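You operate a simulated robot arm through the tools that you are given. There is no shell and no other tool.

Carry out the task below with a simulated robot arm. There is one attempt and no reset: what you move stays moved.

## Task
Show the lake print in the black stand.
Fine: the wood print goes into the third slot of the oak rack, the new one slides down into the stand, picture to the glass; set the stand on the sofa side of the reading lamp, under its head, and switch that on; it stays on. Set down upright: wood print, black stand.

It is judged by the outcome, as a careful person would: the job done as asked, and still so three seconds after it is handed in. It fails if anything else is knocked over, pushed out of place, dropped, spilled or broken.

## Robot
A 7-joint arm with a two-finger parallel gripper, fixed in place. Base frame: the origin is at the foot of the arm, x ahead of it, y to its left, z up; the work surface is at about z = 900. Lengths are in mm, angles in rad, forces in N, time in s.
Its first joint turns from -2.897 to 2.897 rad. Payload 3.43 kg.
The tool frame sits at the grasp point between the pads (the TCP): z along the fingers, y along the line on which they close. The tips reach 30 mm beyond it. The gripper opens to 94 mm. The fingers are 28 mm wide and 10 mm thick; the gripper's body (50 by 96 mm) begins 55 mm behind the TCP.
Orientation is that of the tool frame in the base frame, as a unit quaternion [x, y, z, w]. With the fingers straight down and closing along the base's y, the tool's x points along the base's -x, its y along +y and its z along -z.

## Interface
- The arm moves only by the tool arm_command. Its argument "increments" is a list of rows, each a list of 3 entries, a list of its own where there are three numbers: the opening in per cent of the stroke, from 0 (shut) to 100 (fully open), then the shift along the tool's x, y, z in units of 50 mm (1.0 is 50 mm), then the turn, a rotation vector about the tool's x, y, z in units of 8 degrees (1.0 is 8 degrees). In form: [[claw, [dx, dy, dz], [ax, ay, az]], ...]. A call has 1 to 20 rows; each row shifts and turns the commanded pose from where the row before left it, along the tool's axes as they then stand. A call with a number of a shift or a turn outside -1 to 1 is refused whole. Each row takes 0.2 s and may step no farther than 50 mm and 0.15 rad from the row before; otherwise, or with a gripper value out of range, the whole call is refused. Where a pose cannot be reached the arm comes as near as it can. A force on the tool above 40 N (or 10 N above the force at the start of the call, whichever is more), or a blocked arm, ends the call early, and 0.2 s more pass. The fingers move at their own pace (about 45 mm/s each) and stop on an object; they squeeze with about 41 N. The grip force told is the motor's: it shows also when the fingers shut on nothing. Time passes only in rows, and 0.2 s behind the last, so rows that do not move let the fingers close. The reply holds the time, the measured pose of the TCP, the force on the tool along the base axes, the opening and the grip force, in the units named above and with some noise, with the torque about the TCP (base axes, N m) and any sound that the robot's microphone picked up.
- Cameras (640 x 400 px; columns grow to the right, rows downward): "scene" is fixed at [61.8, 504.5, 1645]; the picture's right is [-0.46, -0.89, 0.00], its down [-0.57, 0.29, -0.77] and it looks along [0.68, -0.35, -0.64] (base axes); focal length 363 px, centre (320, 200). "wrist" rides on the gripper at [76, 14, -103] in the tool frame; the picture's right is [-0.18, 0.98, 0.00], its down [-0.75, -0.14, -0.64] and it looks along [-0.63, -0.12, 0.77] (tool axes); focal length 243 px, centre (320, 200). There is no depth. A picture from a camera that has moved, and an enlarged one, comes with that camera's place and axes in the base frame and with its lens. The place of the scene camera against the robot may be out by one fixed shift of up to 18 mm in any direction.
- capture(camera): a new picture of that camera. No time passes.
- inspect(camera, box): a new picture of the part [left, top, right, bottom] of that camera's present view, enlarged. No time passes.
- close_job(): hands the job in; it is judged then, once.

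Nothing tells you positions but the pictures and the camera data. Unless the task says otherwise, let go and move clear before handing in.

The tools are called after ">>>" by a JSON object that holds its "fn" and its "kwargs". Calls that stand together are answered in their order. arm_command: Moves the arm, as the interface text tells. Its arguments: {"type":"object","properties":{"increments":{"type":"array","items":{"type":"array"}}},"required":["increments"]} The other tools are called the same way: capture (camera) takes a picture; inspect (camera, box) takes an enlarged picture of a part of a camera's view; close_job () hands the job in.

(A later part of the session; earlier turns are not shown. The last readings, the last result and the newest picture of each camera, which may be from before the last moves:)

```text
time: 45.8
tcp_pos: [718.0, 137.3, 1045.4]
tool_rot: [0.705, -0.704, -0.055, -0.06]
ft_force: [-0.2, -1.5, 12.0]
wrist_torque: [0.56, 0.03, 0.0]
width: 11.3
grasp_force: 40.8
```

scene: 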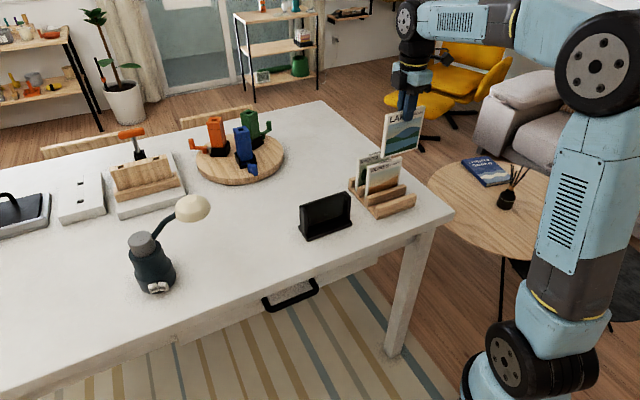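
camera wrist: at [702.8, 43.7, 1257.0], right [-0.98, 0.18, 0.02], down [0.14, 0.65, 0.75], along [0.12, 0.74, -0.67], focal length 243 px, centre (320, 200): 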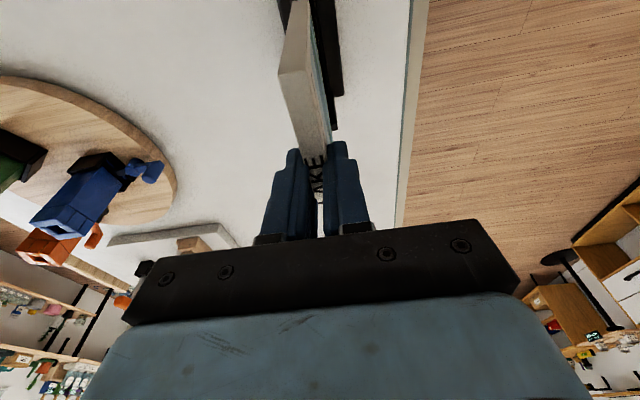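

The +y end touches the floor first (12 N, small torque). I rotate a touch more so the other end settles too.

>>> {"fn": "arm_command", "kwargs": {"increments": [[0, [0, 0, 0], [0, -0.08, 0]], [0, [0, 0, 0], [0, 0, 0]]]}}

>>> {"fn": "inspect", "kwargs": {"camera": "wrist", "box": [250, 0, 370, 180]}}

>>> {"fn": "inspect", "kwargs": {"camera": "scene", "box": [285, 145, 365, 245]}}

```text
time: 46.4
tcp_pos: [717.8, 138.0, 1045.2]
tool_rot: [0.705, -0.704, -0.058, -0.062]
ft_force: [-0.2, -4.2, 17.1]
wrist_torque: [-1.18, -0.01, 0.02]
width: 11.0
grasp_force: 40.5
```

```text
2.22 times, centred on (310, 90) of wrist
camera zoom: at [703.4, 44.6, 1132.9], right [-0.98, 0.18, 0.03], down [0.14, 0.63, 0.76], along [0.12, 0.75, -0.65], focal length 539 px, centre (342, 444)
```

zoom: 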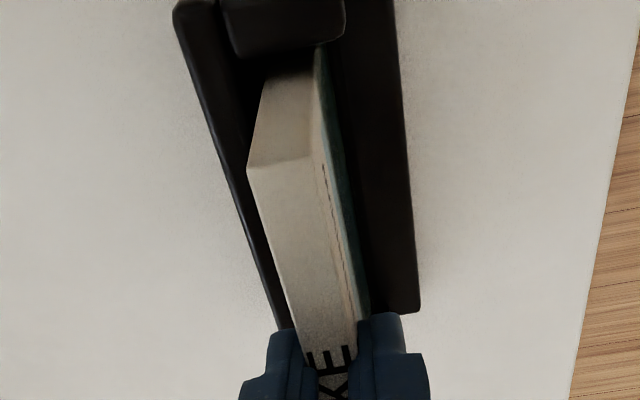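

```text
4.00 times, centred on (325, 195) of scene
camera zoom: at [61.8, 504.5, 1645.0], right [-0.46, -0.89, 0.0], down [-0.57, 0.29, -0.77], along [0.68, -0.35, -0.64], focal length 1452 px, centre (300, 220)
```

zoom: 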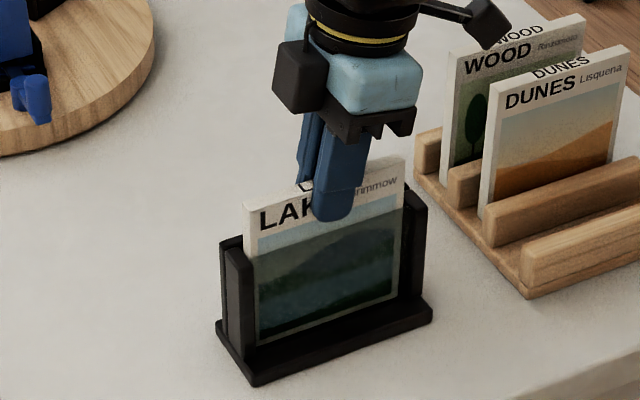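

Both ends are now seated. I ease the pressure and open the fingers slowly.

>>> {"fn": "arm_command", "kwargs": {"increments": [[0, [0, 0, -0.02], [0, 0.04, 0]], [14, [0, 0, 0], [0, 0, 0]], [18, [0, 0, 0], [0, 0, 0]], [26, [0, 0, 0], [0, 0, 0]], [40, [0, 0, 0], [0, 0, 0]], [50, [0, 0, 0], [0, 0, 0]], [50, [0, 0, 0], [0, 0, 0]]]}}

>>> {"fn": "inspect", "kwargs": {"camera": "scene", "box": [285, 145, 365, 245]}}

>>> {"fn": "inspect", "kwargs": {"camera": "wrist", "box": [230, 0, 390, 200]}}

```text
time: 48.0
tcp_pos: [718.1, 137.5, 1046.0]
tool_rot: [0.705, -0.704, -0.057, -0.061]
ft_force: [-0.8, -0.3, 0.0]
wrist_torque: [0.01, -0.02, 0.01]
width: 47.1
grasp_force: 0.1
```

```text
4.00 times, centred on (325, 195) of scene
camera zoom: at [61.8, 504.5, 1645.0], right [-0.46, -0.89, 0.0], down [-0.57, 0.29, -0.77], along [0.68, -0.35, -0.64], focal length 1452 px, centre (300, 220)
```

zoom: 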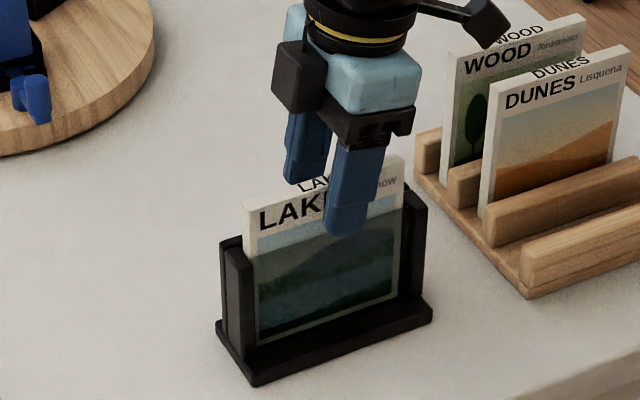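

```text
2.00 times, centred on (310, 100) of wrist
camera zoom: at [703.9, 45.1, 1133.4], right [-0.98, 0.18, 0.03], down [0.14, 0.64, 0.76], along [0.12, 0.75, -0.65], focal length 485 px, centre (340, 400)
```

zoom: 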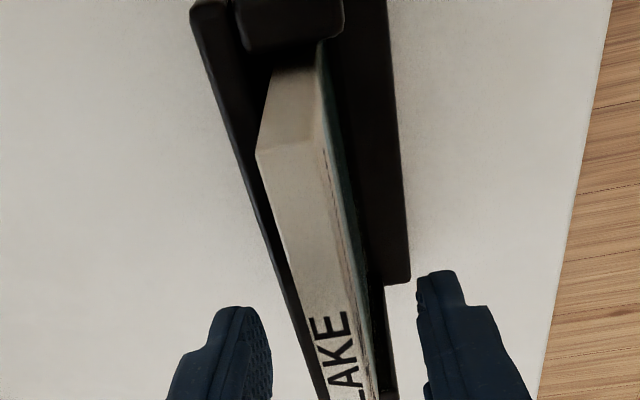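

LAKE is seated with the picture behind the glass, and the fingers are open. I rise clear, straighten the tool and go to look at the lamp.

>>> {"fn": "arm_command", "kwargs": {"increments": [[50, [-0.05, 0, -0.3], [0, 0, 0]], [50, [-0.1, 0, -0.6], [0, 0, 0]], [60, [-0.14, 0, -0.85], [0, 0, 0]], [80, [-0.14, 0, -0.85], [0, 0, 0]], [80, [0, 0, 0], [0, 0.6, 0]], [80, [0, 0, 0], [0, 0.6, 0]], [80, [-0.8, 0.5, 0], [0, 0, 0]], [80, [-0.8, 0.5, 0], [0, 0, 0]], [80, [-0.8, 0.5, 0], [0, 0, 0]], [80, [0, 0, 0], [0, 0, 0]]]}}

>>> {"fn": "capture", "kwargs": {"camera": "wrist"}}

>>> {"fn": "capture", "kwargs": {"camera": "scene"}}

>>> {"fn": "inspect", "kwargs": {"camera": "scene", "box": [285, 145, 365, 245]}}

```text
time: 50.1
tcp_pos: [641.2, 259.1, 1177.0]
tool_rot: [-0.707, 0.707, -0.003, 0.002]
ft_force: [-0.1, -0.1, 0.2]
wrist_torque: [0.02, -0.01, 0.02]
width: 75.0
grasp_force: 0.1
```

```text
taken
camera wrist: at [627.3, 182.7, 1278.8], right [-0.98, 0.18, -0.01], down [0.14, 0.76, 0.64], along [0.12, 0.63, -0.77], focal length 243 px, centre (320, 200)
```

wrist: 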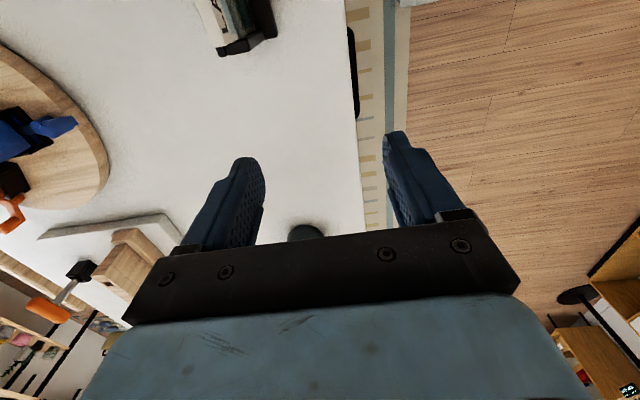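

```text
taken
```

scene: 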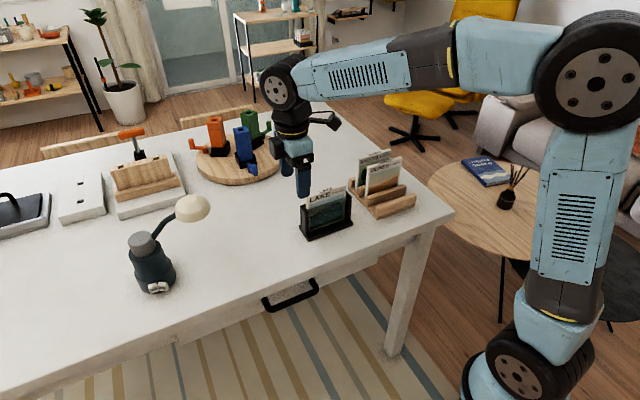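

```text
4.00 times, centred on (325, 195) of scene
camera zoom: at [61.8, 504.5, 1645.0], right [-0.46, -0.89, 0.0], down [-0.57, 0.29, -0.77], along [0.68, -0.35, -0.64], focal length 1452 px, centre (300, 220)
```

zoom: 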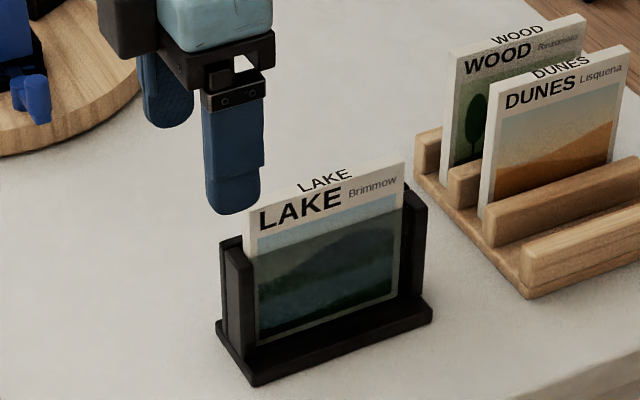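

LAKE shows properly in the stand, and WOOD and DUNES stand in the rack. I tilt the camera up toward the lamp to see its head, base and switches.

>>> {"fn": "arm_command", "kwargs": {"increments": [[100, [0, -0.5, -0.5], [0, -0.9, 0]], [100, [0, -0.5, 0], [0, -0.9, 0]], [100, [0, 0, 0], [0, -0.9, 0]], [100, [0, 0, 0], [0, -0.9, 0]], [100, [0, 0, 0], [0, -0.9, 0]], [100, [0, 0, 0], [0, 0, 0]]]}}

>>> {"fn": "capture", "kwargs": {"camera": "wrist"}}

```text
time: 51.5
tcp_pos: [690.8, 256.4, 1201.9]
tool_rot: [0.673, -0.672, -0.216, -0.22]
ft_force: [-0.2, 0.3, 0.0]
wrist_torque: [0.01, 0.0, -0.01]
width: 94.1
grasp_force: 0.1
```

```text
taken
camera wrist: at [677.7, 135.2, 1239.8], right [-0.98, 0.15, 0.1], down [0.14, 0.23, 0.96], along [0.12, 0.96, -0.25], focal length 243 px, centre (320, 200)
```

wrist: 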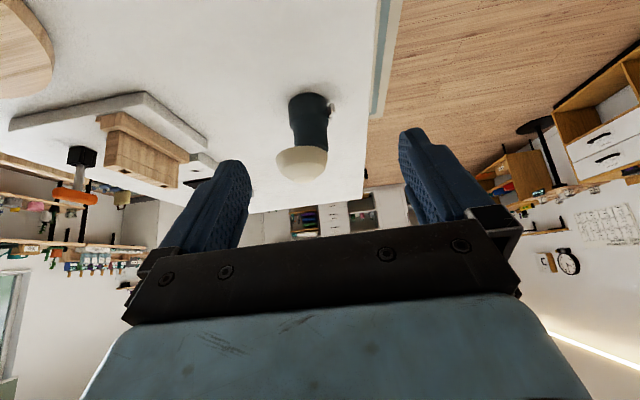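

>>> {"fn": "inspect", "kwargs": {"camera": "wrist", "box": [250, 80, 370, 190]}}

>>> {"fn": "inspect", "kwargs": {"camera": "scene", "box": [120, 185, 220, 300]}}

>>> {"fn": "inspect", "kwargs": {"camera": "scene", "box": [135, 270, 175, 300]}}

```text
3.64 times, centred on (310, 135) of wrist
camera zoom: at [677.7, 135.2, 1239.8], right [-0.98, 0.15, 0.1], down [0.14, 0.23, 0.96], along [0.12, 0.96, -0.25], focal length 882 px, centre (356, 436)
```

zoom: 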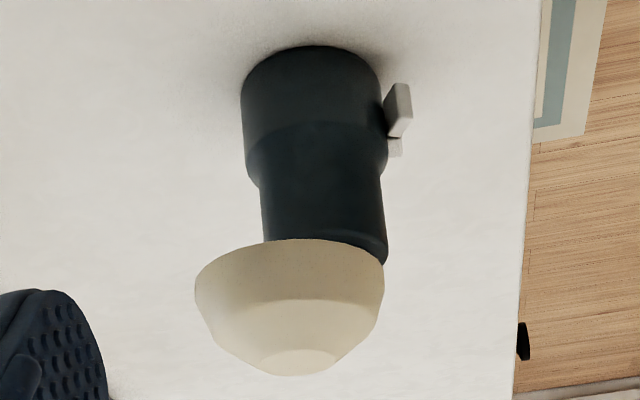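

```text
3.48 times, centred on (170, 242) of scene
camera zoom: at [61.8, 504.5, 1645.0], right [-0.46, -0.89, 0.0], down [-0.57, 0.29, -0.77], along [0.68, -0.35, -0.64], focal length 1262 px, centre (842, 52)
```

zoom: 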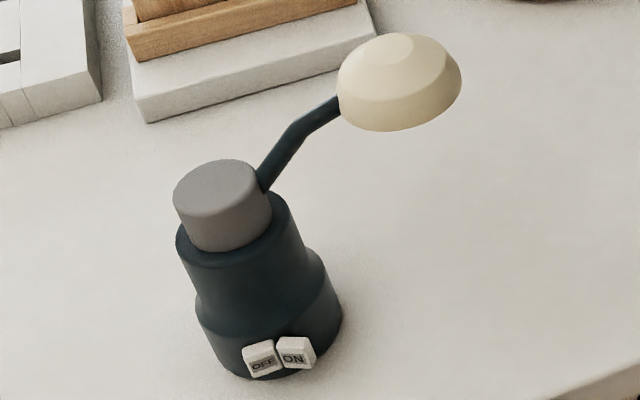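

```text
13.33 times, centred on (155, 285) of scene
camera zoom: at [61.8, 504.5, 1645.0], right [-0.46, -0.89, 0.0], down [-0.57, 0.29, -0.77], along [0.68, -0.35, -0.64], focal length 4838 px, centre (2520, -933)
```

zoom: 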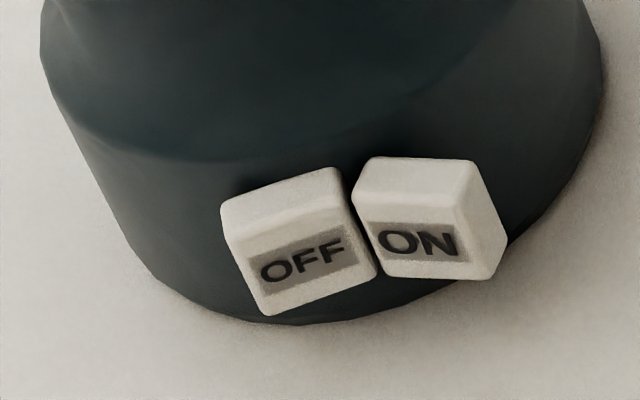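

The lamp's head centre is at about (739, 465) with its rim near z≈1078. The base is around (738, 604), and its rocker switch faces the robot with ON sticking out on the sofa side. I'll grip the stand from the rack side with the tool tilted, so the hand stays clear of the lamp head; first I go to the pre-grip pose.

>>> {"fn": "arm_command", "kwargs": {"increments": [[60, [0.712, -0.116, -0.518], [0, 0, 0]], [60, [0.712, -0.116, -0.518], [0, 0, 0]], [60, [0.712, -0.116, -0.518], [0, 0, 0]], [60, [0.712, -0.116, -0.518], [0, 0, 0]], [60, [0.712, -0.116, -0.518], [0, 0, 0]], [60, [0.502, 0, 0.69], [0, 0, 0]], [60, [0.502, 0, 0.69], [0, 0, 0]], [60, [0.4, 0, 0.55], [0, 0, 0]], [60, [0, 0, 0], [0, 0, 0]]]}}

>>> {"fn": "capture", "kwargs": {"camera": "wrist"}}

>>> {"fn": "capture", "kwargs": {"camera": "scene"}}

```text
time: 53.5
tcp_pos: [720.8, 35.6, 1084.2]
tool_rot: [0.673, -0.672, -0.217, -0.219]
ft_force: [-0.5, -0.6, 0.4]
wrist_torque: [-0.02, 0.04, -0.02]
width: 56.5
grasp_force: 0.0
```

```text
taken
camera wrist: at [707.3, -86.2, 1122.8], right [-0.98, 0.15, 0.1], down [0.14, 0.23, 0.96], along [0.12, 0.96, -0.25], focal length 243 px, centre (320, 200)
```

wrist: 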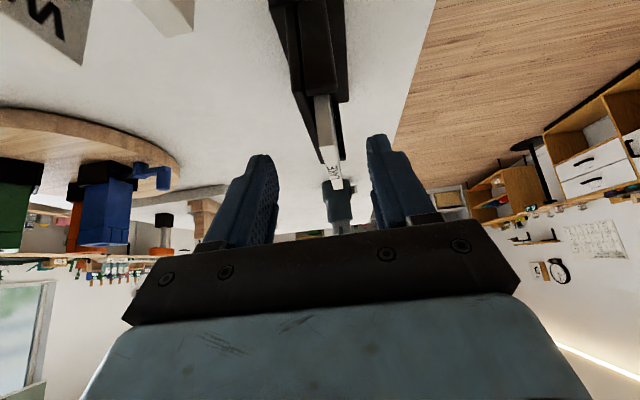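

```text
taken
```

scene: 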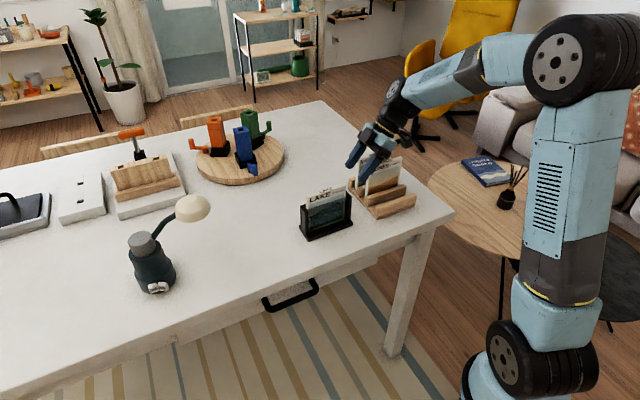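

I now see the stand end-on between the fingers. I'll enlarge to measure its front and back faces.

>>> {"fn": "inspect", "kwargs": {"camera": "wrist", "box": [240, 0, 400, 200]}}

>>> {"fn": "inspect", "kwargs": {"camera": "wrist", "box": [260, 60, 380, 140]}}

>>> {"fn": "inspect", "kwargs": {"camera": "scene", "box": [280, 110, 440, 250]}}

```text
2.00 times, centred on (320, 100) of wrist
camera zoom: at [707.3, -86.2, 1122.8], right [-0.98, 0.15, 0.1], down [0.14, 0.23, 0.96], along [0.12, 0.96, -0.25], focal length 485 px, centre (320, 400)
```

zoom: 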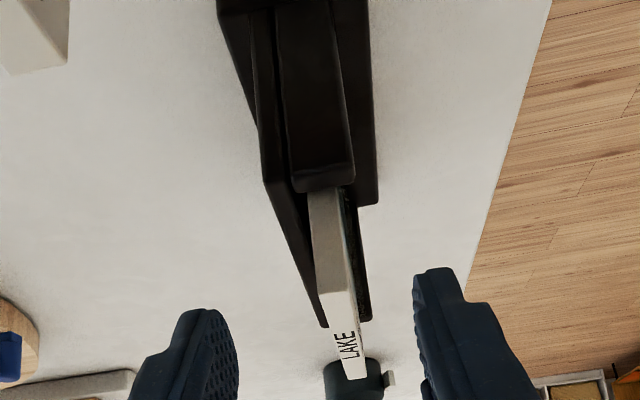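

```text
5.00 times, centred on (320, 100) of wrist
camera zoom: at [707.3, -86.2, 1122.8], right [-0.98, 0.15, 0.1], down [0.14, 0.23, 0.96], along [0.12, 0.96, -0.25], focal length 1213 px, centre (320, 700)
```

zoom: 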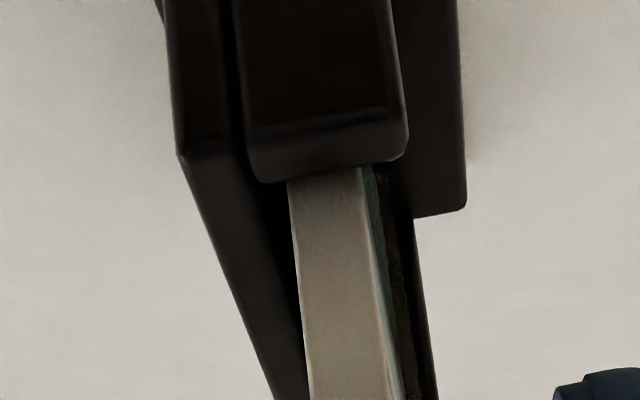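

```text
2.86 times, centred on (360, 180) of scene
camera zoom: at [61.8, 504.5, 1645.0], right [-0.46, -0.89, 0.0], down [-0.57, 0.29, -0.77], along [0.68, -0.35, -0.64], focal length 1037 px, centre (206, 257)
```

zoom: 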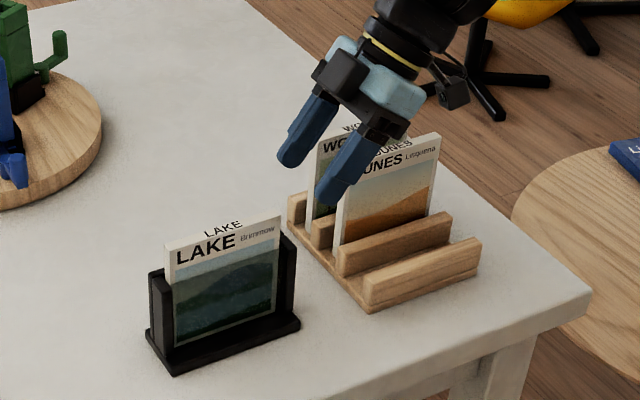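

The stand's clamp faces lie at x≈706 (front) and 735 (back), centred on my TCP's x≈720.6. I advance along the tool axis to about (720, 96, 992), with the open fingers on both sides of the stand.

>>> {"fn": "arm_command", "kwargs": {"increments": [[60, [0.03, 0, 0.6], [0, 0, 0]], [60, [0.03, 0, 0.6], [0, 0, 0]], [60, [0.03, 0, 0.5], [0, 0, 0]], [60, [0.02, 0, 0.25], [0, 0, 0]], [60, [0, 0, 0], [0, 0, 0]]]}}

>>> {"fn": "capture", "kwargs": {"camera": "wrist"}}

>>> {"fn": "inspect", "kwargs": {"camera": "scene", "box": [280, 140, 400, 250]}}

```text
time: 54.8
tcp_pos: [721.2, 88.0, 1001.0]
tool_rot: [0.674, -0.671, -0.218, -0.22]
ft_force: [0.0, -0.1, 0.1]
wrist_torque: [0.02, 0.04, 0.02]
width: 56.3
grasp_force: 0.0
```

```text
taken
camera wrist: at [708.1, -34.0, 1039.5], right [-0.98, 0.15, 0.1], down [0.14, 0.23, 0.96], along [0.12, 0.96, -0.25], focal length 243 px, centre (320, 200)
```

wrist: 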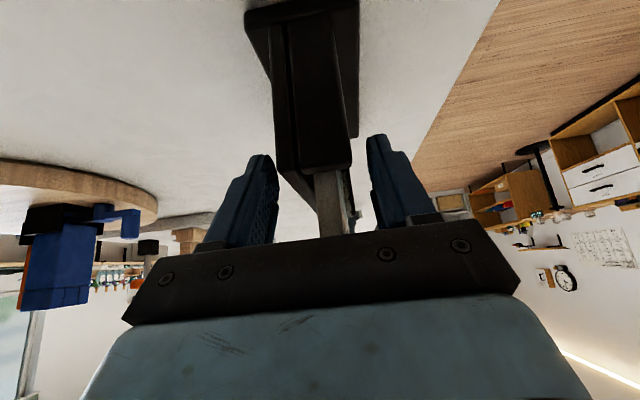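

```text
3.64 times, centred on (340, 195) of scene
camera zoom: at [61.8, 504.5, 1645.0], right [-0.46, -0.89, 0.0], down [-0.57, 0.29, -0.77], along [0.68, -0.35, -0.64], focal length 1320 px, centre (247, 218)
```

zoom: 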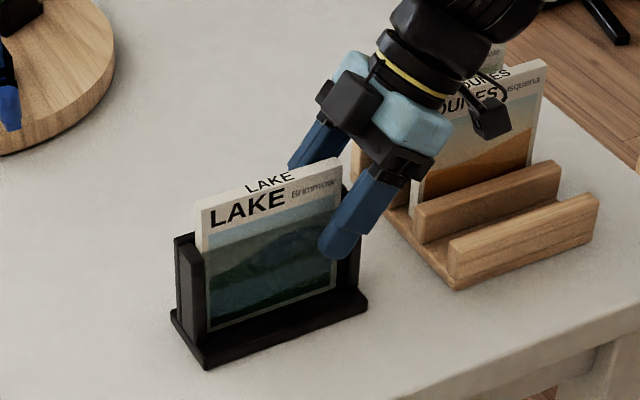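

The fingers straddle the stand with room to spare. I go in 8 mm more and close.

>>> {"fn": "arm_command", "kwargs": {"increments": [[60, [0, 0, 0.17], [0, 0, 0]], [60, [0, 0, 0], [0, 0, 0]], [0, [0, 0, 0], [0, 0, 0]], [0, [0, 0, 0], [0, 0, 0]], [0, [0, 0, 0], [0, 0, 0]], [0, [0, 0, 0], [0, 0, 0]], [0, [0, 0, 0], [0, 0, 0]]]}}

>>> {"fn": "capture", "kwargs": {"camera": "wrist"}}

>>> {"fn": "inspect", "kwargs": {"camera": "scene", "box": [280, 140, 400, 250]}}

```text
time: 56.4
tcp_pos: [722.5, 94.2, 994.7]
tool_rot: [0.673, -0.672, -0.217, -0.219]
ft_force: [-0.3, 0.9, -1.2]
wrist_torque: [0.12, -0.11, -0.06]
width: 38.5
grasp_force: 41.1
```

```text
taken
camera wrist: at [708.8, -28.4, 1032.6], right [-0.98, 0.15, 0.1], down [0.14, 0.23, 0.96], along [0.12, 0.96, -0.25], focal length 243 px, centre (320, 200)
```

wrist: 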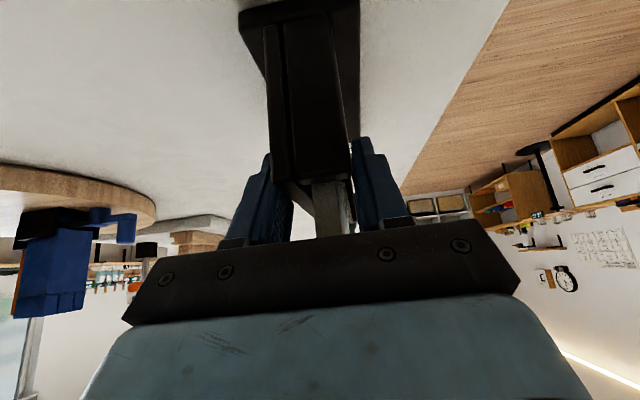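

```text
3.64 times, centred on (340, 195) of scene
camera zoom: at [61.8, 504.5, 1645.0], right [-0.46, -0.89, 0.0], down [-0.57, 0.29, -0.77], along [0.68, -0.35, -0.64], focal length 1320 px, centre (247, 218)
```

zoom: 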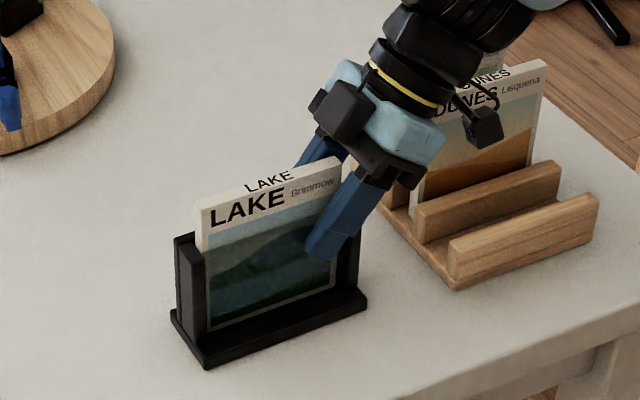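

It's gripped at 38.5 mm with 41 N. I lift only a few millimetres first to test the hold.

>>> {"fn": "arm_command", "kwargs": {"increments": [[0, [-0.035, 0, -0.049], [0, 0, 0]], [0, [-0.035, 0, -0.049], [0, 0, 0]], [0, [0, 0, 0], [0, 0, 0]]]}}

>>> {"fn": "inspect", "kwargs": {"camera": "scene", "box": [280, 140, 400, 250]}}

>>> {"fn": "inspect", "kwargs": {"camera": "wrist", "box": [220, 0, 420, 240]}}

```text
time: 57.1
tcp_pos: [721.8, 93.7, 999.2]
tool_rot: [0.673, -0.672, -0.217, -0.219]
ft_force: [0.2, -0.5, -4.1]
wrist_torque: [-0.23, 0.0, -0.01]
width: 38.7
grasp_force: 40.7
```

```text
3.64 times, centred on (340, 195) of scene
camera zoom: at [61.8, 504.5, 1645.0], right [-0.46, -0.89, 0.0], down [-0.57, 0.29, -0.77], along [0.68, -0.35, -0.64], focal length 1320 px, centre (247, 218)
```

zoom: 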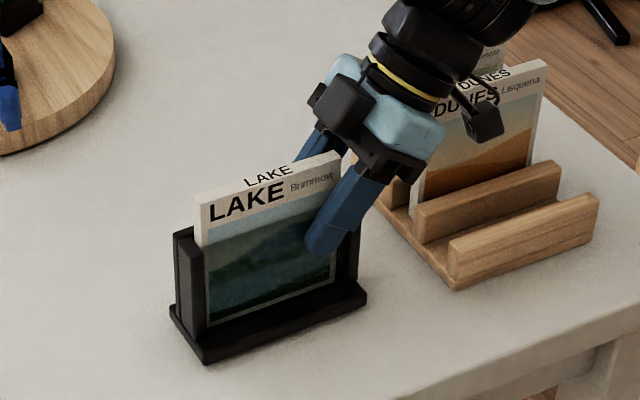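

```text
1.67 times, centred on (320, 120) of wrist
camera zoom: at [708.9, -27.8, 1038.2], right [-0.98, 0.15, 0.1], down [0.14, 0.23, 0.96], along [0.12, 0.96, -0.25], focal length 404 px, centre (320, 333)
```

zoom: 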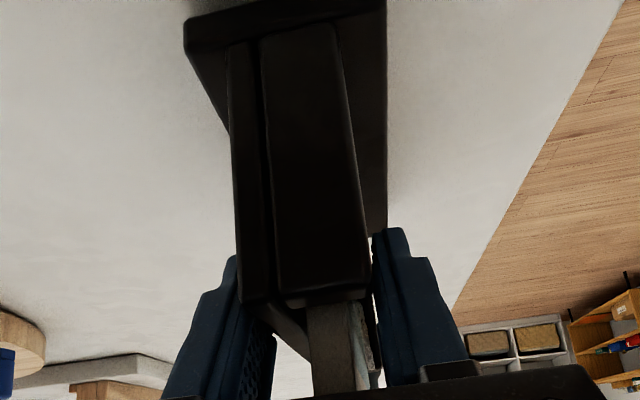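

The stand hangs level and held. I lift a bit more and carry it toward the lamp gently, stopping before it to look.

>>> {"fn": "arm_command", "kwargs": {"increments": [[0, [-0.05, 0, -0.07], [0, 0, 0]], [0, [-0.05, 0, -0.07], [0, 0, 0]], [0, [-0.15, -0.01, 0.109], [0, 0, 0]], [0, [-0.3, -0.02, 0.218], [0, 0, 0]], [0, [-0.365, -0.0314, 0.2654], [0, 0, 0]], [0, [-0.365, -0.0314, 0.2654], [0, 0, 0]], [0, [-0.365, -0.0314, 0.2654], [0, 0, 0]], [0, [-0.365, -0.0314, 0.2654], [0, 0, 0]], [0, [-0.365, -0.0314, 0.2654], [0, 0, 0]], [0, [-0.365, -0.0314, 0.2654], [0, 0, 0]], [0, [-0.3, -0.02, 0.218], [0, 0, 0]], [0, [-0.15, -0.01, 0.109], [0, 0, 0]], [0, [0, 0, 0], [0, 0, 0]]]}}

>>> {"fn": "capture", "kwargs": {"camera": "wrist"}}

>>> {"fn": "capture", "kwargs": {"camera": "scene"}}

>>> {"fn": "inspect", "kwargs": {"camera": "scene", "box": [120, 170, 320, 310]}}

```text
time: 60.0
tcp_pos: [736.3, 287.4, 1009.2]
tool_rot: [0.673, -0.672, -0.217, -0.219]
ft_force: [0.0, -1.3, -5.1]
wrist_torque: [-0.18, 0.03, -0.01]
width: 38.4
grasp_force: 40.6
```

```text
taken
camera wrist: at [721.3, 164.0, 1046.3], right [-0.98, 0.15, 0.1], down [0.14, 0.23, 0.96], along [0.12, 0.96, -0.25], focal length 243 px, centre (320, 200)
```

wrist: 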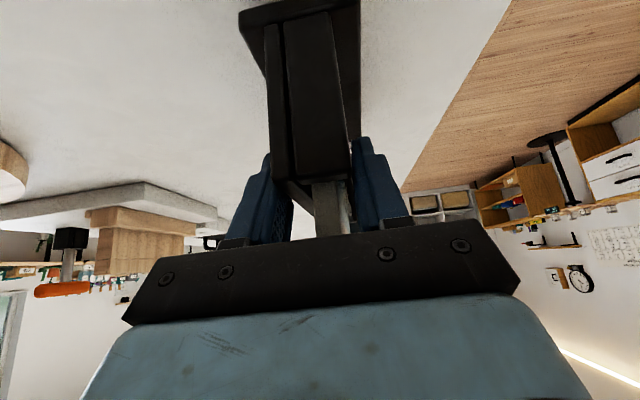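

```text
taken
```

scene: 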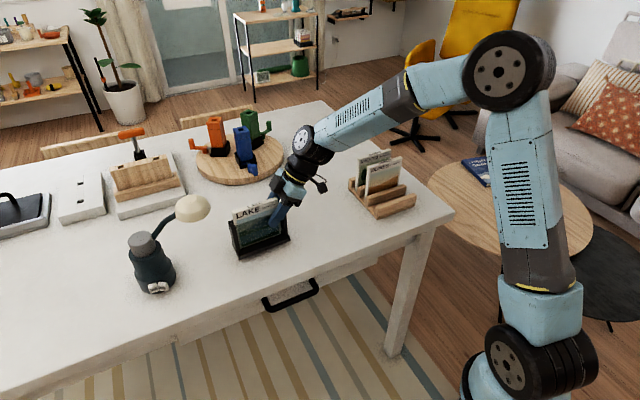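

```text
2.86 times, centred on (220, 240) of scene
camera zoom: at [61.8, 504.5, 1645.0], right [-0.46, -0.89, 0.0], down [-0.57, 0.29, -0.77], along [0.68, -0.35, -0.64], focal length 1037 px, centre (606, 86)
```

zoom: 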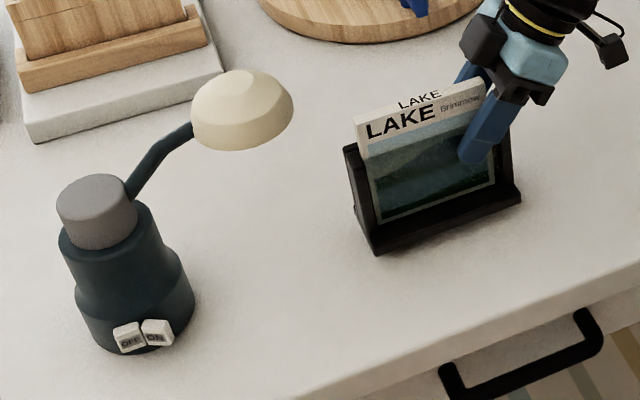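

The stand is still level, 13 mm above the table, and its print top will pass about 25 mm below the lamp head. I carry it the remaining 124 mm in and 9 mm back.

>>> {"fn": "arm_command", "kwargs": {"increments": [[0, [-0.15, -0.02, 0.109], [0, 0, 0]], [0, [-0.3, -0.03, 0.218], [0, 0, 0]], [0, [-0.32, -0.03, 0.2326], [0, 0, 0]], [0, [-0.32, -0.03, 0.2326], [0, 0, 0]], [0, [-0.32, -0.03, 0.2326], [0, 0, 0]], [0, [-0.3, -0.02, 0.218], [0, 0, 0]], [0, [-0.2, -0.02, 0.1454], [0, 0, 0]], [0, [-0.096, 0, 0.0698], [0, 0, 0]], [0, [0, 0, 0], [0, 0, 0]]]}}

>>> {"fn": "capture", "kwargs": {"camera": "wrist"}}

>>> {"fn": "capture", "kwargs": {"camera": "scene"}}

>>> {"fn": "inspect", "kwargs": {"camera": "scene", "box": [120, 170, 280, 310]}}

```text
time: 62.0
tcp_pos: [743.6, 409.1, 1007.3]
tool_rot: [0.673, -0.672, -0.217, -0.22]
ft_force: [-0.6, -0.5, -4.7]
wrist_torque: [-0.24, 0.0, -0.03]
width: 38.3
grasp_force: 41.5
```

```text
taken
camera wrist: at [729.8, 287.7, 1045.4], right [-0.98, 0.15, 0.1], down [0.14, 0.23, 0.96], along [0.12, 0.96, -0.25], focal length 243 px, centre (320, 200)
```

wrist: 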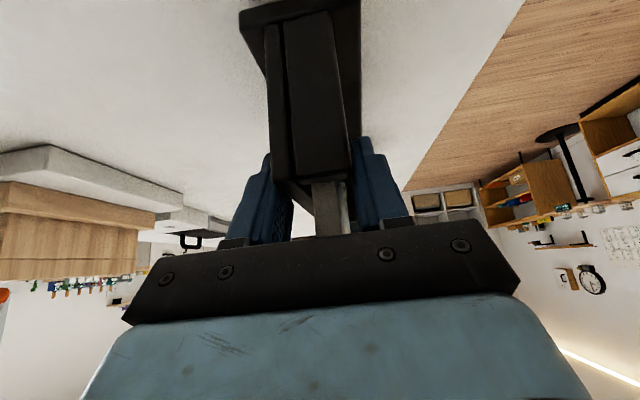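

```text
taken
```

scene: 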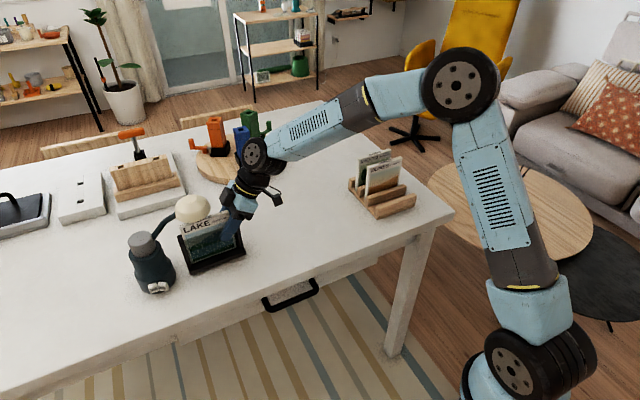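

```text
2.86 times, centred on (200, 240) of scene
camera zoom: at [61.8, 504.5, 1645.0], right [-0.46, -0.89, 0.0], down [-0.57, 0.29, -0.77], along [0.68, -0.35, -0.64], focal length 1037 px, centre (663, 86)
```

zoom: 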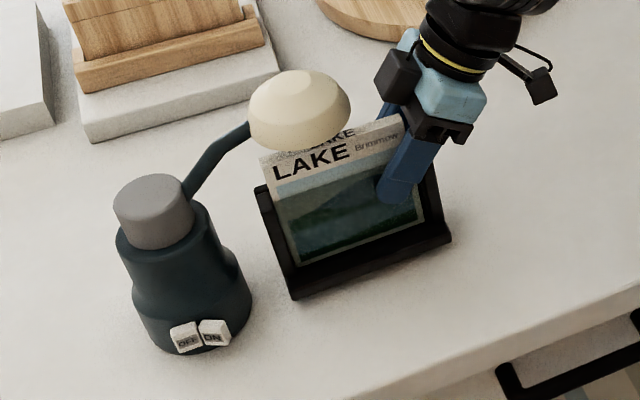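

The stand is right under the head, with about 33 mm to the lamp's foot. I shift it 8 mm more toward the lamp to centre it better and start lowering.

>>> {"fn": "arm_command", "kwargs": {"increments": [[0, [-0.129, 0, 0.094], [0, 0, 0]], [0, [0, 0, 0], [0, 0, 0]], [0, [0.059, 0, 0.081], [0, 0, 0]], [0, [0.059, 0, 0.081], [0, 0, 0]], [0, [0, 0, 0], [0, 0, 0]]]}}

>>> {"fn": "inspect", "kwargs": {"camera": "scene", "box": [120, 170, 280, 310]}}

```text
time: 63.1
tcp_pos: [743.5, 417.3, 998.9]
tool_rot: [0.673, -0.672, -0.217, -0.219]
ft_force: [-0.6, 0.3, -4.6]
wrist_torque: [-0.21, 0.03, 0.03]
width: 38.6
grasp_force: 41.1
```

```text
2.86 times, centred on (200, 240) of scene
camera zoom: at [61.8, 504.5, 1645.0], right [-0.46, -0.89, 0.0], down [-0.57, 0.29, -0.77], along [0.68, -0.35, -0.64], focal length 1037 px, centre (663, 86)
```

zoom: 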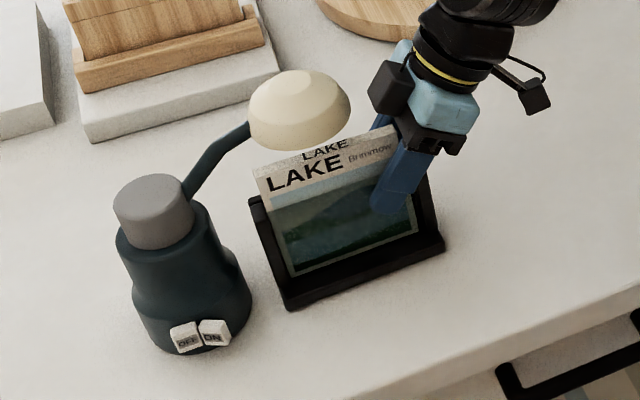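

Now the last few millimetres down, in small steps.

>>> {"fn": "arm_command", "kwargs": {"increments": [[0, [0.0176, 0, 0.0243], [0, 0, 0]], [0, [0.0176, 0, 0.0243], [0, 0, 0]], [0, [0, 0, 0], [0, 0, 0]]]}}

>>> {"fn": "arm_command", "kwargs": {"increments": [[0, [0.0118, 0, 0.0162], [0, 0, 0]], [0, [0, 0, 0], [0, 0, 0]]]}}

>>> {"fn": "arm_command", "kwargs": {"increments": [[0, [0.0118, 0, 0.0162], [0, 0, 0]], [0, [0, 0, 0], [0, 0, 0]]]}}

```text
time: 64.0
tcp_pos: [742.7, 416.4, 995.1]
tool_rot: [0.673, -0.672, -0.216, -0.22]
ft_force: [-1.0, -2.0, 5.5]
wrist_torque: [0.69, -0.31, -0.08]
width: 38.2
grasp_force: 41.1
```

```text
time: 64.5
tcp_pos: [743.0, 415.5, 994.8]
tool_rot: [0.673, -0.672, -0.215, -0.22]
ft_force: [-0.1, -5.7, 11.0]
wrist_torque: [0.24, -0.42, -0.13]
width: 38.5
grasp_force: 41.2
```

```text
time: 65.2
tcp_pos: [741.2, 417.0, 994.2]
tool_rot: [0.674, -0.672, -0.215, -0.22]
ft_force: [-1.4, -7.1, 26.2]
wrist_torque: [-0.78, -0.05, -0.1]
width: 38.2
grasp_force: 40.6
```

It's down on the table. I ease the pressure and open the fingers slowly.

>>> {"fn": "arm_command", "kwargs": {"increments": [[0, [-0.0118, 0, -0.0162], [0, 0, 0]], [0, [-0.006, 0, -0.008], [0, 0, 0]], [44, [0, 0, 0], [0, 0, 0]], [48, [0, 0, 0], [0, 0, 0]], [54, [0, 0, 0], [0, 0, 0]], [62, [0, 0, 0], [0, 0, 0]], [62, [0, 0, 0], [0, 0, 0]]]}}

>>> {"fn": "inspect", "kwargs": {"camera": "scene", "box": [120, 170, 280, 310]}}

>>> {"fn": "capture", "kwargs": {"camera": "wrist"}}

```text
time: 66.8
tcp_pos: [742.8, 416.9, 994.6]
tool_rot: [0.673, -0.672, -0.217, -0.219]
ft_force: [0.3, 0.3, 0.5]
wrist_torque: [-0.01, 0.05, 0.03]
width: 58.3
grasp_force: 0.1
```

```text
2.86 times, centred on (200, 240) of scene
camera zoom: at [61.8, 504.5, 1645.0], right [-0.46, -0.89, 0.0], down [-0.57, 0.29, -0.77], along [0.68, -0.35, -0.64], focal length 1037 px, centre (663, 86)
```

zoom: 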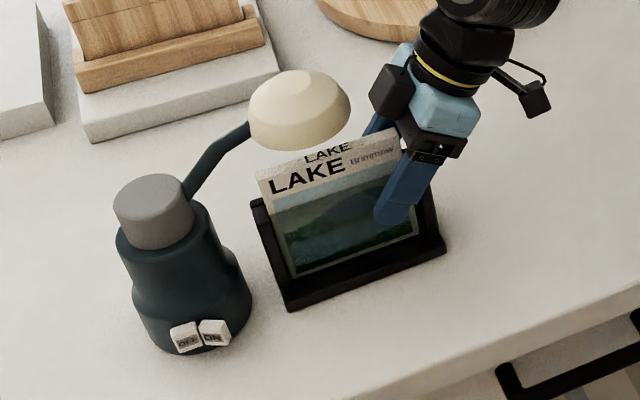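

```text
taken
camera wrist: at [730.0, 294.7, 1032.1], right [-0.98, 0.15, 0.1], down [0.14, 0.23, 0.96], along [0.12, 0.96, -0.25], focal length 243 px, centre (320, 200)
```

wrist: 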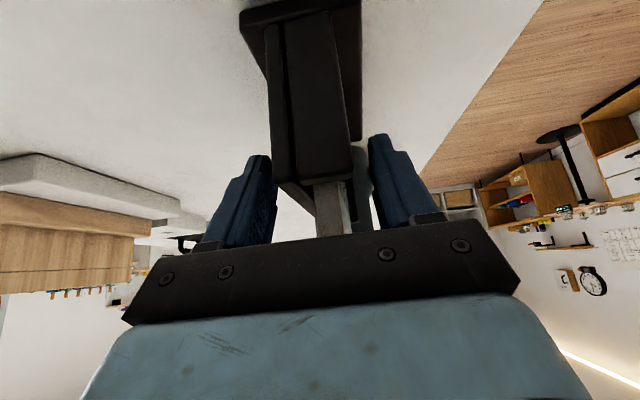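

The stand is set down upright under the lamp head. I retreat along the tool axis, straighten up and move clear before turning toward the switch.

>>> {"fn": "arm_command", "kwargs": {"increments": [[62, [0, 0, -0.4], [0, 0, 0]], [62, [0, 0, -0.8], [0, 0, 0]], [62, [0, 0, -0.9], [0, 0, 0]], [62, [0, 0, -0.9], [0, 0, 0]], [40, [0, 0.5, 0], [0, 0.9, 0]], [20, [0, 0.5, 0], [0, 0.9, 0]], [0, [0, 0.5, 0], [0, 0.9, 0]], [0, [0, 0.5, 0], [0, 0.9, 0]], [0, [0, 0.5, 0], [0, 0.9, 0]], [0, [0, 0, 0], [0, 0, 0]]]}}

>>> {"fn": "capture", "kwargs": {"camera": "scene"}}

>>> {"fn": "inspect", "kwargs": {"camera": "scene", "box": [120, 170, 280, 310]}}

>>> {"fn": "capture", "kwargs": {"camera": "wrist"}}

```text
time: 69.0
tcp_pos: [618.5, 328.9, 1115.5]
tool_rot: [-0.707, 0.707, -0.003, 0.001]
ft_force: [-0.4, 0.2, 0.4]
wrist_torque: [0.01, 0.0, -0.01]
width: 0.2
grasp_force: 33.2
```

```text
taken
```

scene: 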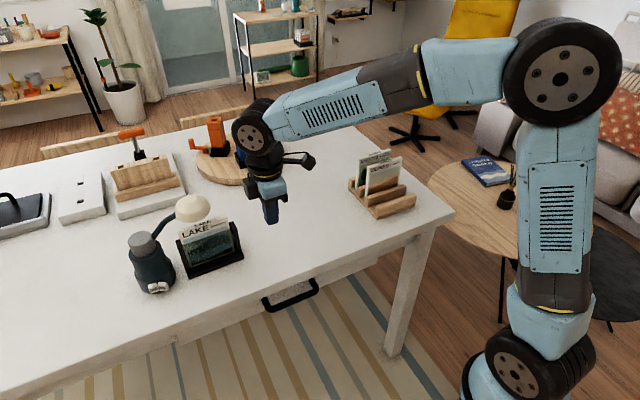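

```text
2.86 times, centred on (200, 240) of scene
camera zoom: at [61.8, 504.5, 1645.0], right [-0.46, -0.89, 0.0], down [-0.57, 0.29, -0.77], along [0.68, -0.35, -0.64], focal length 1037 px, centre (663, 86)
```

zoom: 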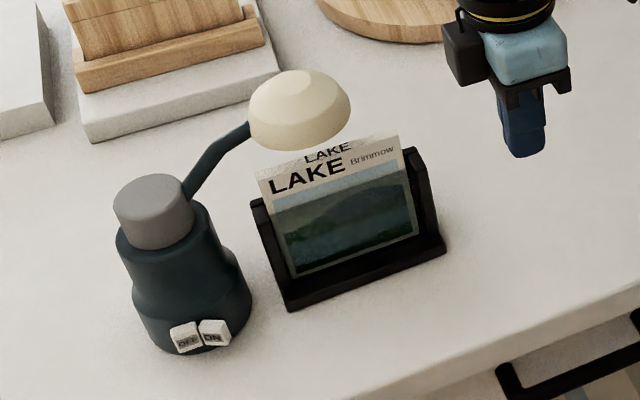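

```text
taken
camera wrist: at [604.3, 252.1, 1218.0], right [-0.98, 0.18, -0.01], down [0.14, 0.76, 0.64], along [0.12, 0.63, -0.77], focal length 243 px, centre (320, 200)
```

wrist: 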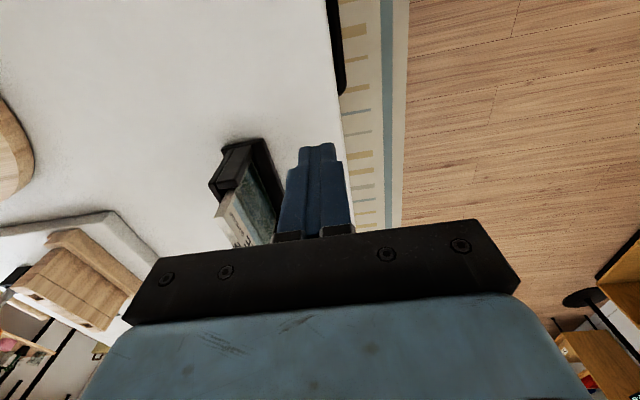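

The stand with LAKE stands well. Now I turn the wrist back so the camera and fingers face +x, toward the switch.

>>> {"fn": "arm_command", "kwargs": {"increments": [[0, [0, 0, -0.4], [0, 0, 1]], [0, [0, 0, -0.4], [0, 0, 1]], [0, [0, 0, 0], [0, 0, 1]], [0, [0, 0, 0], [0, 0, 1]], [0, [0, 0, 0], [0, 0, 1]], [0, [0, 0, 0], [0, 0, 1]], [0, [0, 0, 0], [0, 0, 1]], [0, [0, 0, 0], [0, 0, 1]], [0, [0, 0, 0], [0, 0, 1]], [0, [0, 0, 0], [0, 0, 1]], [0, [0, 0, 0], [0, 0, 1]], [0, [0, 0, 0], [0, 0, 0.25]], [0, [0, 0, 0], [0, 0, 0]]]}}

>>> {"fn": "arm_command", "kwargs": {"increments": [[0, [0.5, 0.7, 0], [0, 0, 0]], [0, [0.5, 0.8, 0], [0, 0, 0]], [0, [0.2, 0.9, 0], [0, 0, 0]], [0, [0, 0.9, 0], [0, 0, 0]], [0, [0, 0.9, 0], [0, -0.7, 0]], [0, [0, 0.5, 0], [0, -0.8, 0]], [0, [0, 0, 0], [0, -0.8, 0]], [0, [0, 0, 0], [0, -0.7, 0]], [0, [0, 0, 0], [0, 0, 0]]]}}

>>> {"fn": "capture", "kwargs": {"camera": "wrist"}}

>>> {"fn": "capture", "kwargs": {"camera": "scene"}}

```text
time: 71.8
tcp_pos: [616.5, 329.8, 1155.7]
tool_rot: [0.0, 1.0, -0.001, 0.003]
ft_force: [0.1, -0.4, 0.2]
wrist_torque: [-0.01, 0.0, 0.0]
width: 0.1
grasp_force: 32.9
```

```text
time: 73.8
tcp_pos: [556.1, 565.4, 1154.6]
tool_rot: [-0.001, 0.978, -0.001, 0.21]
ft_force: [0.5, -0.3, -0.3]
wrist_torque: [-0.01, -0.01, -0.01]
width: 0.2
grasp_force: 33.0
```

```text
taken
camera wrist: at [445.8, 579.0, 1216.6], right [0.17, 0.98, 0.07], down [0.42, -0.14, 0.9], along [0.89, -0.12, -0.44], focal length 243 px, centre (320, 200)
```

wrist: 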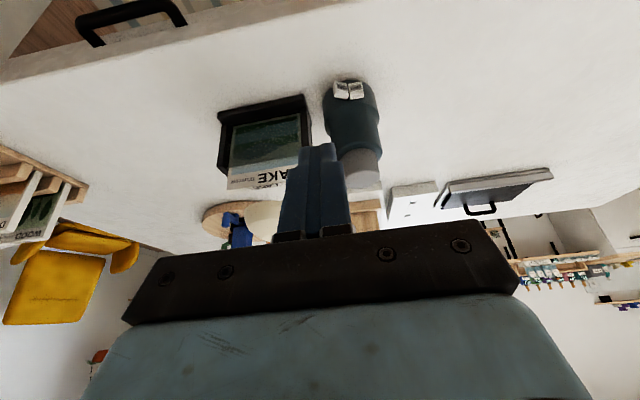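

```text
taken
```

scene: 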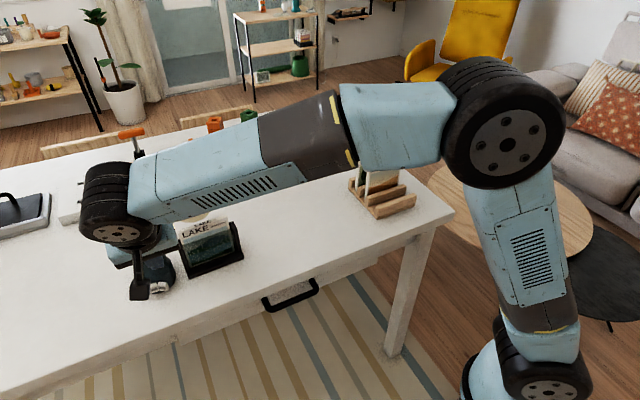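

The switch is visible in the wrist view now. I'll enlarge it.

>>> {"fn": "inspect", "kwargs": {"camera": "wrist", "box": [310, 70, 390, 120]}}

>>> {"fn": "inspect", "kwargs": {"camera": "wrist", "box": [200, 60, 400, 200]}}

```text
8.00 times, centred on (350, 95) of wrist
camera zoom: at [445.8, 579.0, 1216.6], right [0.17, 0.98, 0.07], down [0.42, -0.14, 0.9], along [0.89, -0.12, -0.44], focal length 1941 px, centre (80, 1040)
```

zoom: 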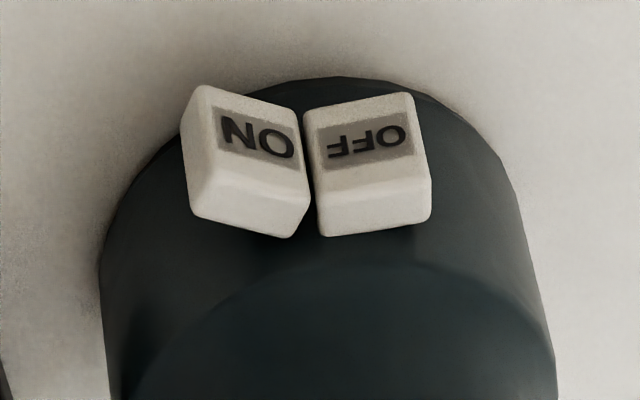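

```text
2.86 times, centred on (300, 130) of wrist
camera zoom: at [445.8, 579.0, 1216.6], right [0.17, 0.98, 0.07], down [0.42, -0.14, 0.9], along [0.89, -0.12, -0.44], focal length 693 px, centre (377, 400)
```

zoom: 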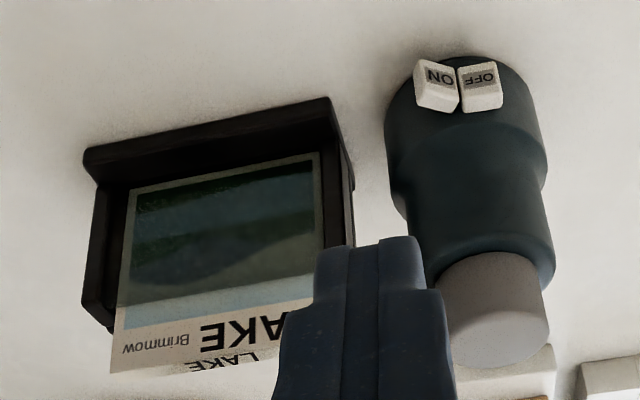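

The rocker's ON half sits at about (687, 590, 928), with its outer end (y≈582) sticking out toward me. I'll tilt the closed fingers forward and stop about 15 mm short of that end.

>>> {"fn": "arm_command", "kwargs": {"increments": [[0, [0, 0, 0], [0, -1, 0]], [0, [0, 0, 0], [0, -1, 0]], [0, [0.29, 0.067, 0.866], [0, 0, 0]], [0, [0.29, 0.067, 0.866], [0, 0, 0]], [0, [0.29, 0.067, 0.866], [0, 0, 0]], [0, [0.29, 0.067, 0.866], [0, 0, 0]], [0, [0.22, 0.05, 0.65], [0, 0, 0]], [0, [0, 0, 0], [0, 0, 0]]]}}

>>> {"fn": "capture", "kwargs": {"camera": "wrist"}}

>>> {"fn": "inspect", "kwargs": {"camera": "wrist", "box": [260, 20, 420, 180]}}

>>> {"fn": "inspect", "kwargs": {"camera": "scene", "box": [80, 200, 260, 320]}}

```text
time: 75.5
tcp_pos: [640.4, 581.0, 951.3]
tool_rot: [0.0, 0.939, -0.001, 0.344]
ft_force: [0.7, -0.6, -0.7]
wrist_torque: [-0.01, 0.0, 0.01]
width: 0.3
grasp_force: 32.6
```

```text
taken
camera wrist: at [516.0, 595.1, 980.4], right [0.14, 0.98, 0.12], down [0.16, -0.14, 0.98], along [0.98, -0.12, -0.18], focal length 243 px, centre (320, 200)
```

wrist: 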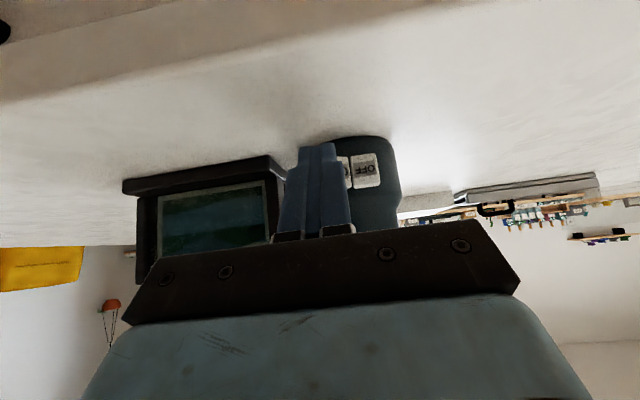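

```text
2.50 times, centred on (340, 100) of wrist
camera zoom: at [516.0, 595.1, 980.4], right [0.14, 0.98, 0.12], down [0.16, -0.14, 0.98], along [0.98, -0.12, -0.18], focal length 606 px, centre (270, 450)
```

zoom: 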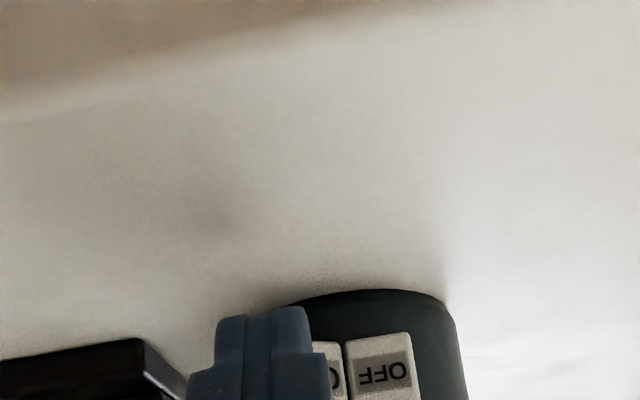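

```text
3.33 times, centred on (170, 260) of scene
camera zoom: at [61.8, 504.5, 1645.0], right [-0.46, -0.89, 0.0], down [-0.57, 0.29, -0.77], along [0.68, -0.35, -0.64], focal length 1210 px, centre (820, 0)
```

zoom: 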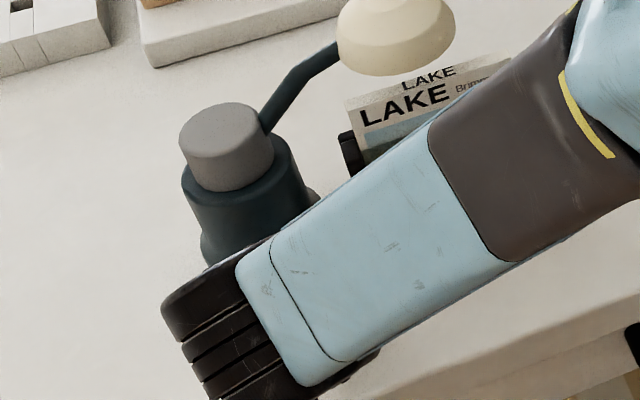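

The fingertips cover the outer part of ON (y≈580–591) and stay off OFF (y≈599–620). I lower 9 mm and advance slowly in +x, watching force and sound.

>>> {"fn": "arm_command", "kwargs": {"increments": [[0, [0.116, 0, 0.137], [0, 0, 0]], [0, [-0.061, 0, 0.052], [0, 0, 0]], [0, [-0.061, 0, 0.052], [0, 0, 0]], [0, [0, 0, 0], [0, 0, 0]]]}}

>>> {"fn": "arm_command", "kwargs": {"increments": [[0, [-0.0305, 0, 0.0258], [0, 0, 0]], [0, [-0.0305, 0, 0.0258], [0, 0, 0]], [0, [0, 0, 0], [0, 0, 0]]]}}

>>> {"fn": "inspect", "kwargs": {"camera": "wrist", "box": [260, 100, 420, 220]}}

```text
time: 76.5
tcp_pos: [647.2, 580.0, 945.0]
tool_rot: [0.0, 0.939, -0.002, 0.344]
ft_force: [-0.1, -1.2, -0.3]
wrist_torque: [-0.03, -0.01, 0.02]
width: 0.0
grasp_force: 32.8
```

```text
time: 77.3
tcp_pos: [649.1, 579.9, 944.9]
tool_rot: [0.0, 0.939, -0.002, 0.345]
ft_force: [-2.6, -2.4, 0.3]
wrist_torque: [-0.03, 0.05, -0.04]
width: 0.0
grasp_force: 33.2
```

```text
3.33 times, centred on (340, 160) of wrist
camera zoom: at [526.2, 593.7, 972.6], right [0.14, 0.98, 0.12], down [0.16, -0.14, 0.98], along [0.98, -0.12, -0.18], focal length 809 px, centre (253, 333)
```

zoom: 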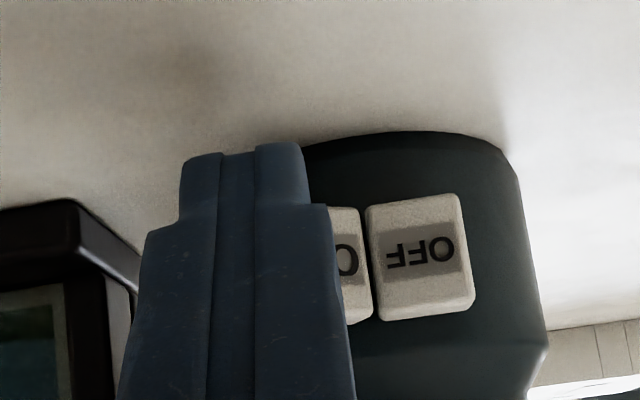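

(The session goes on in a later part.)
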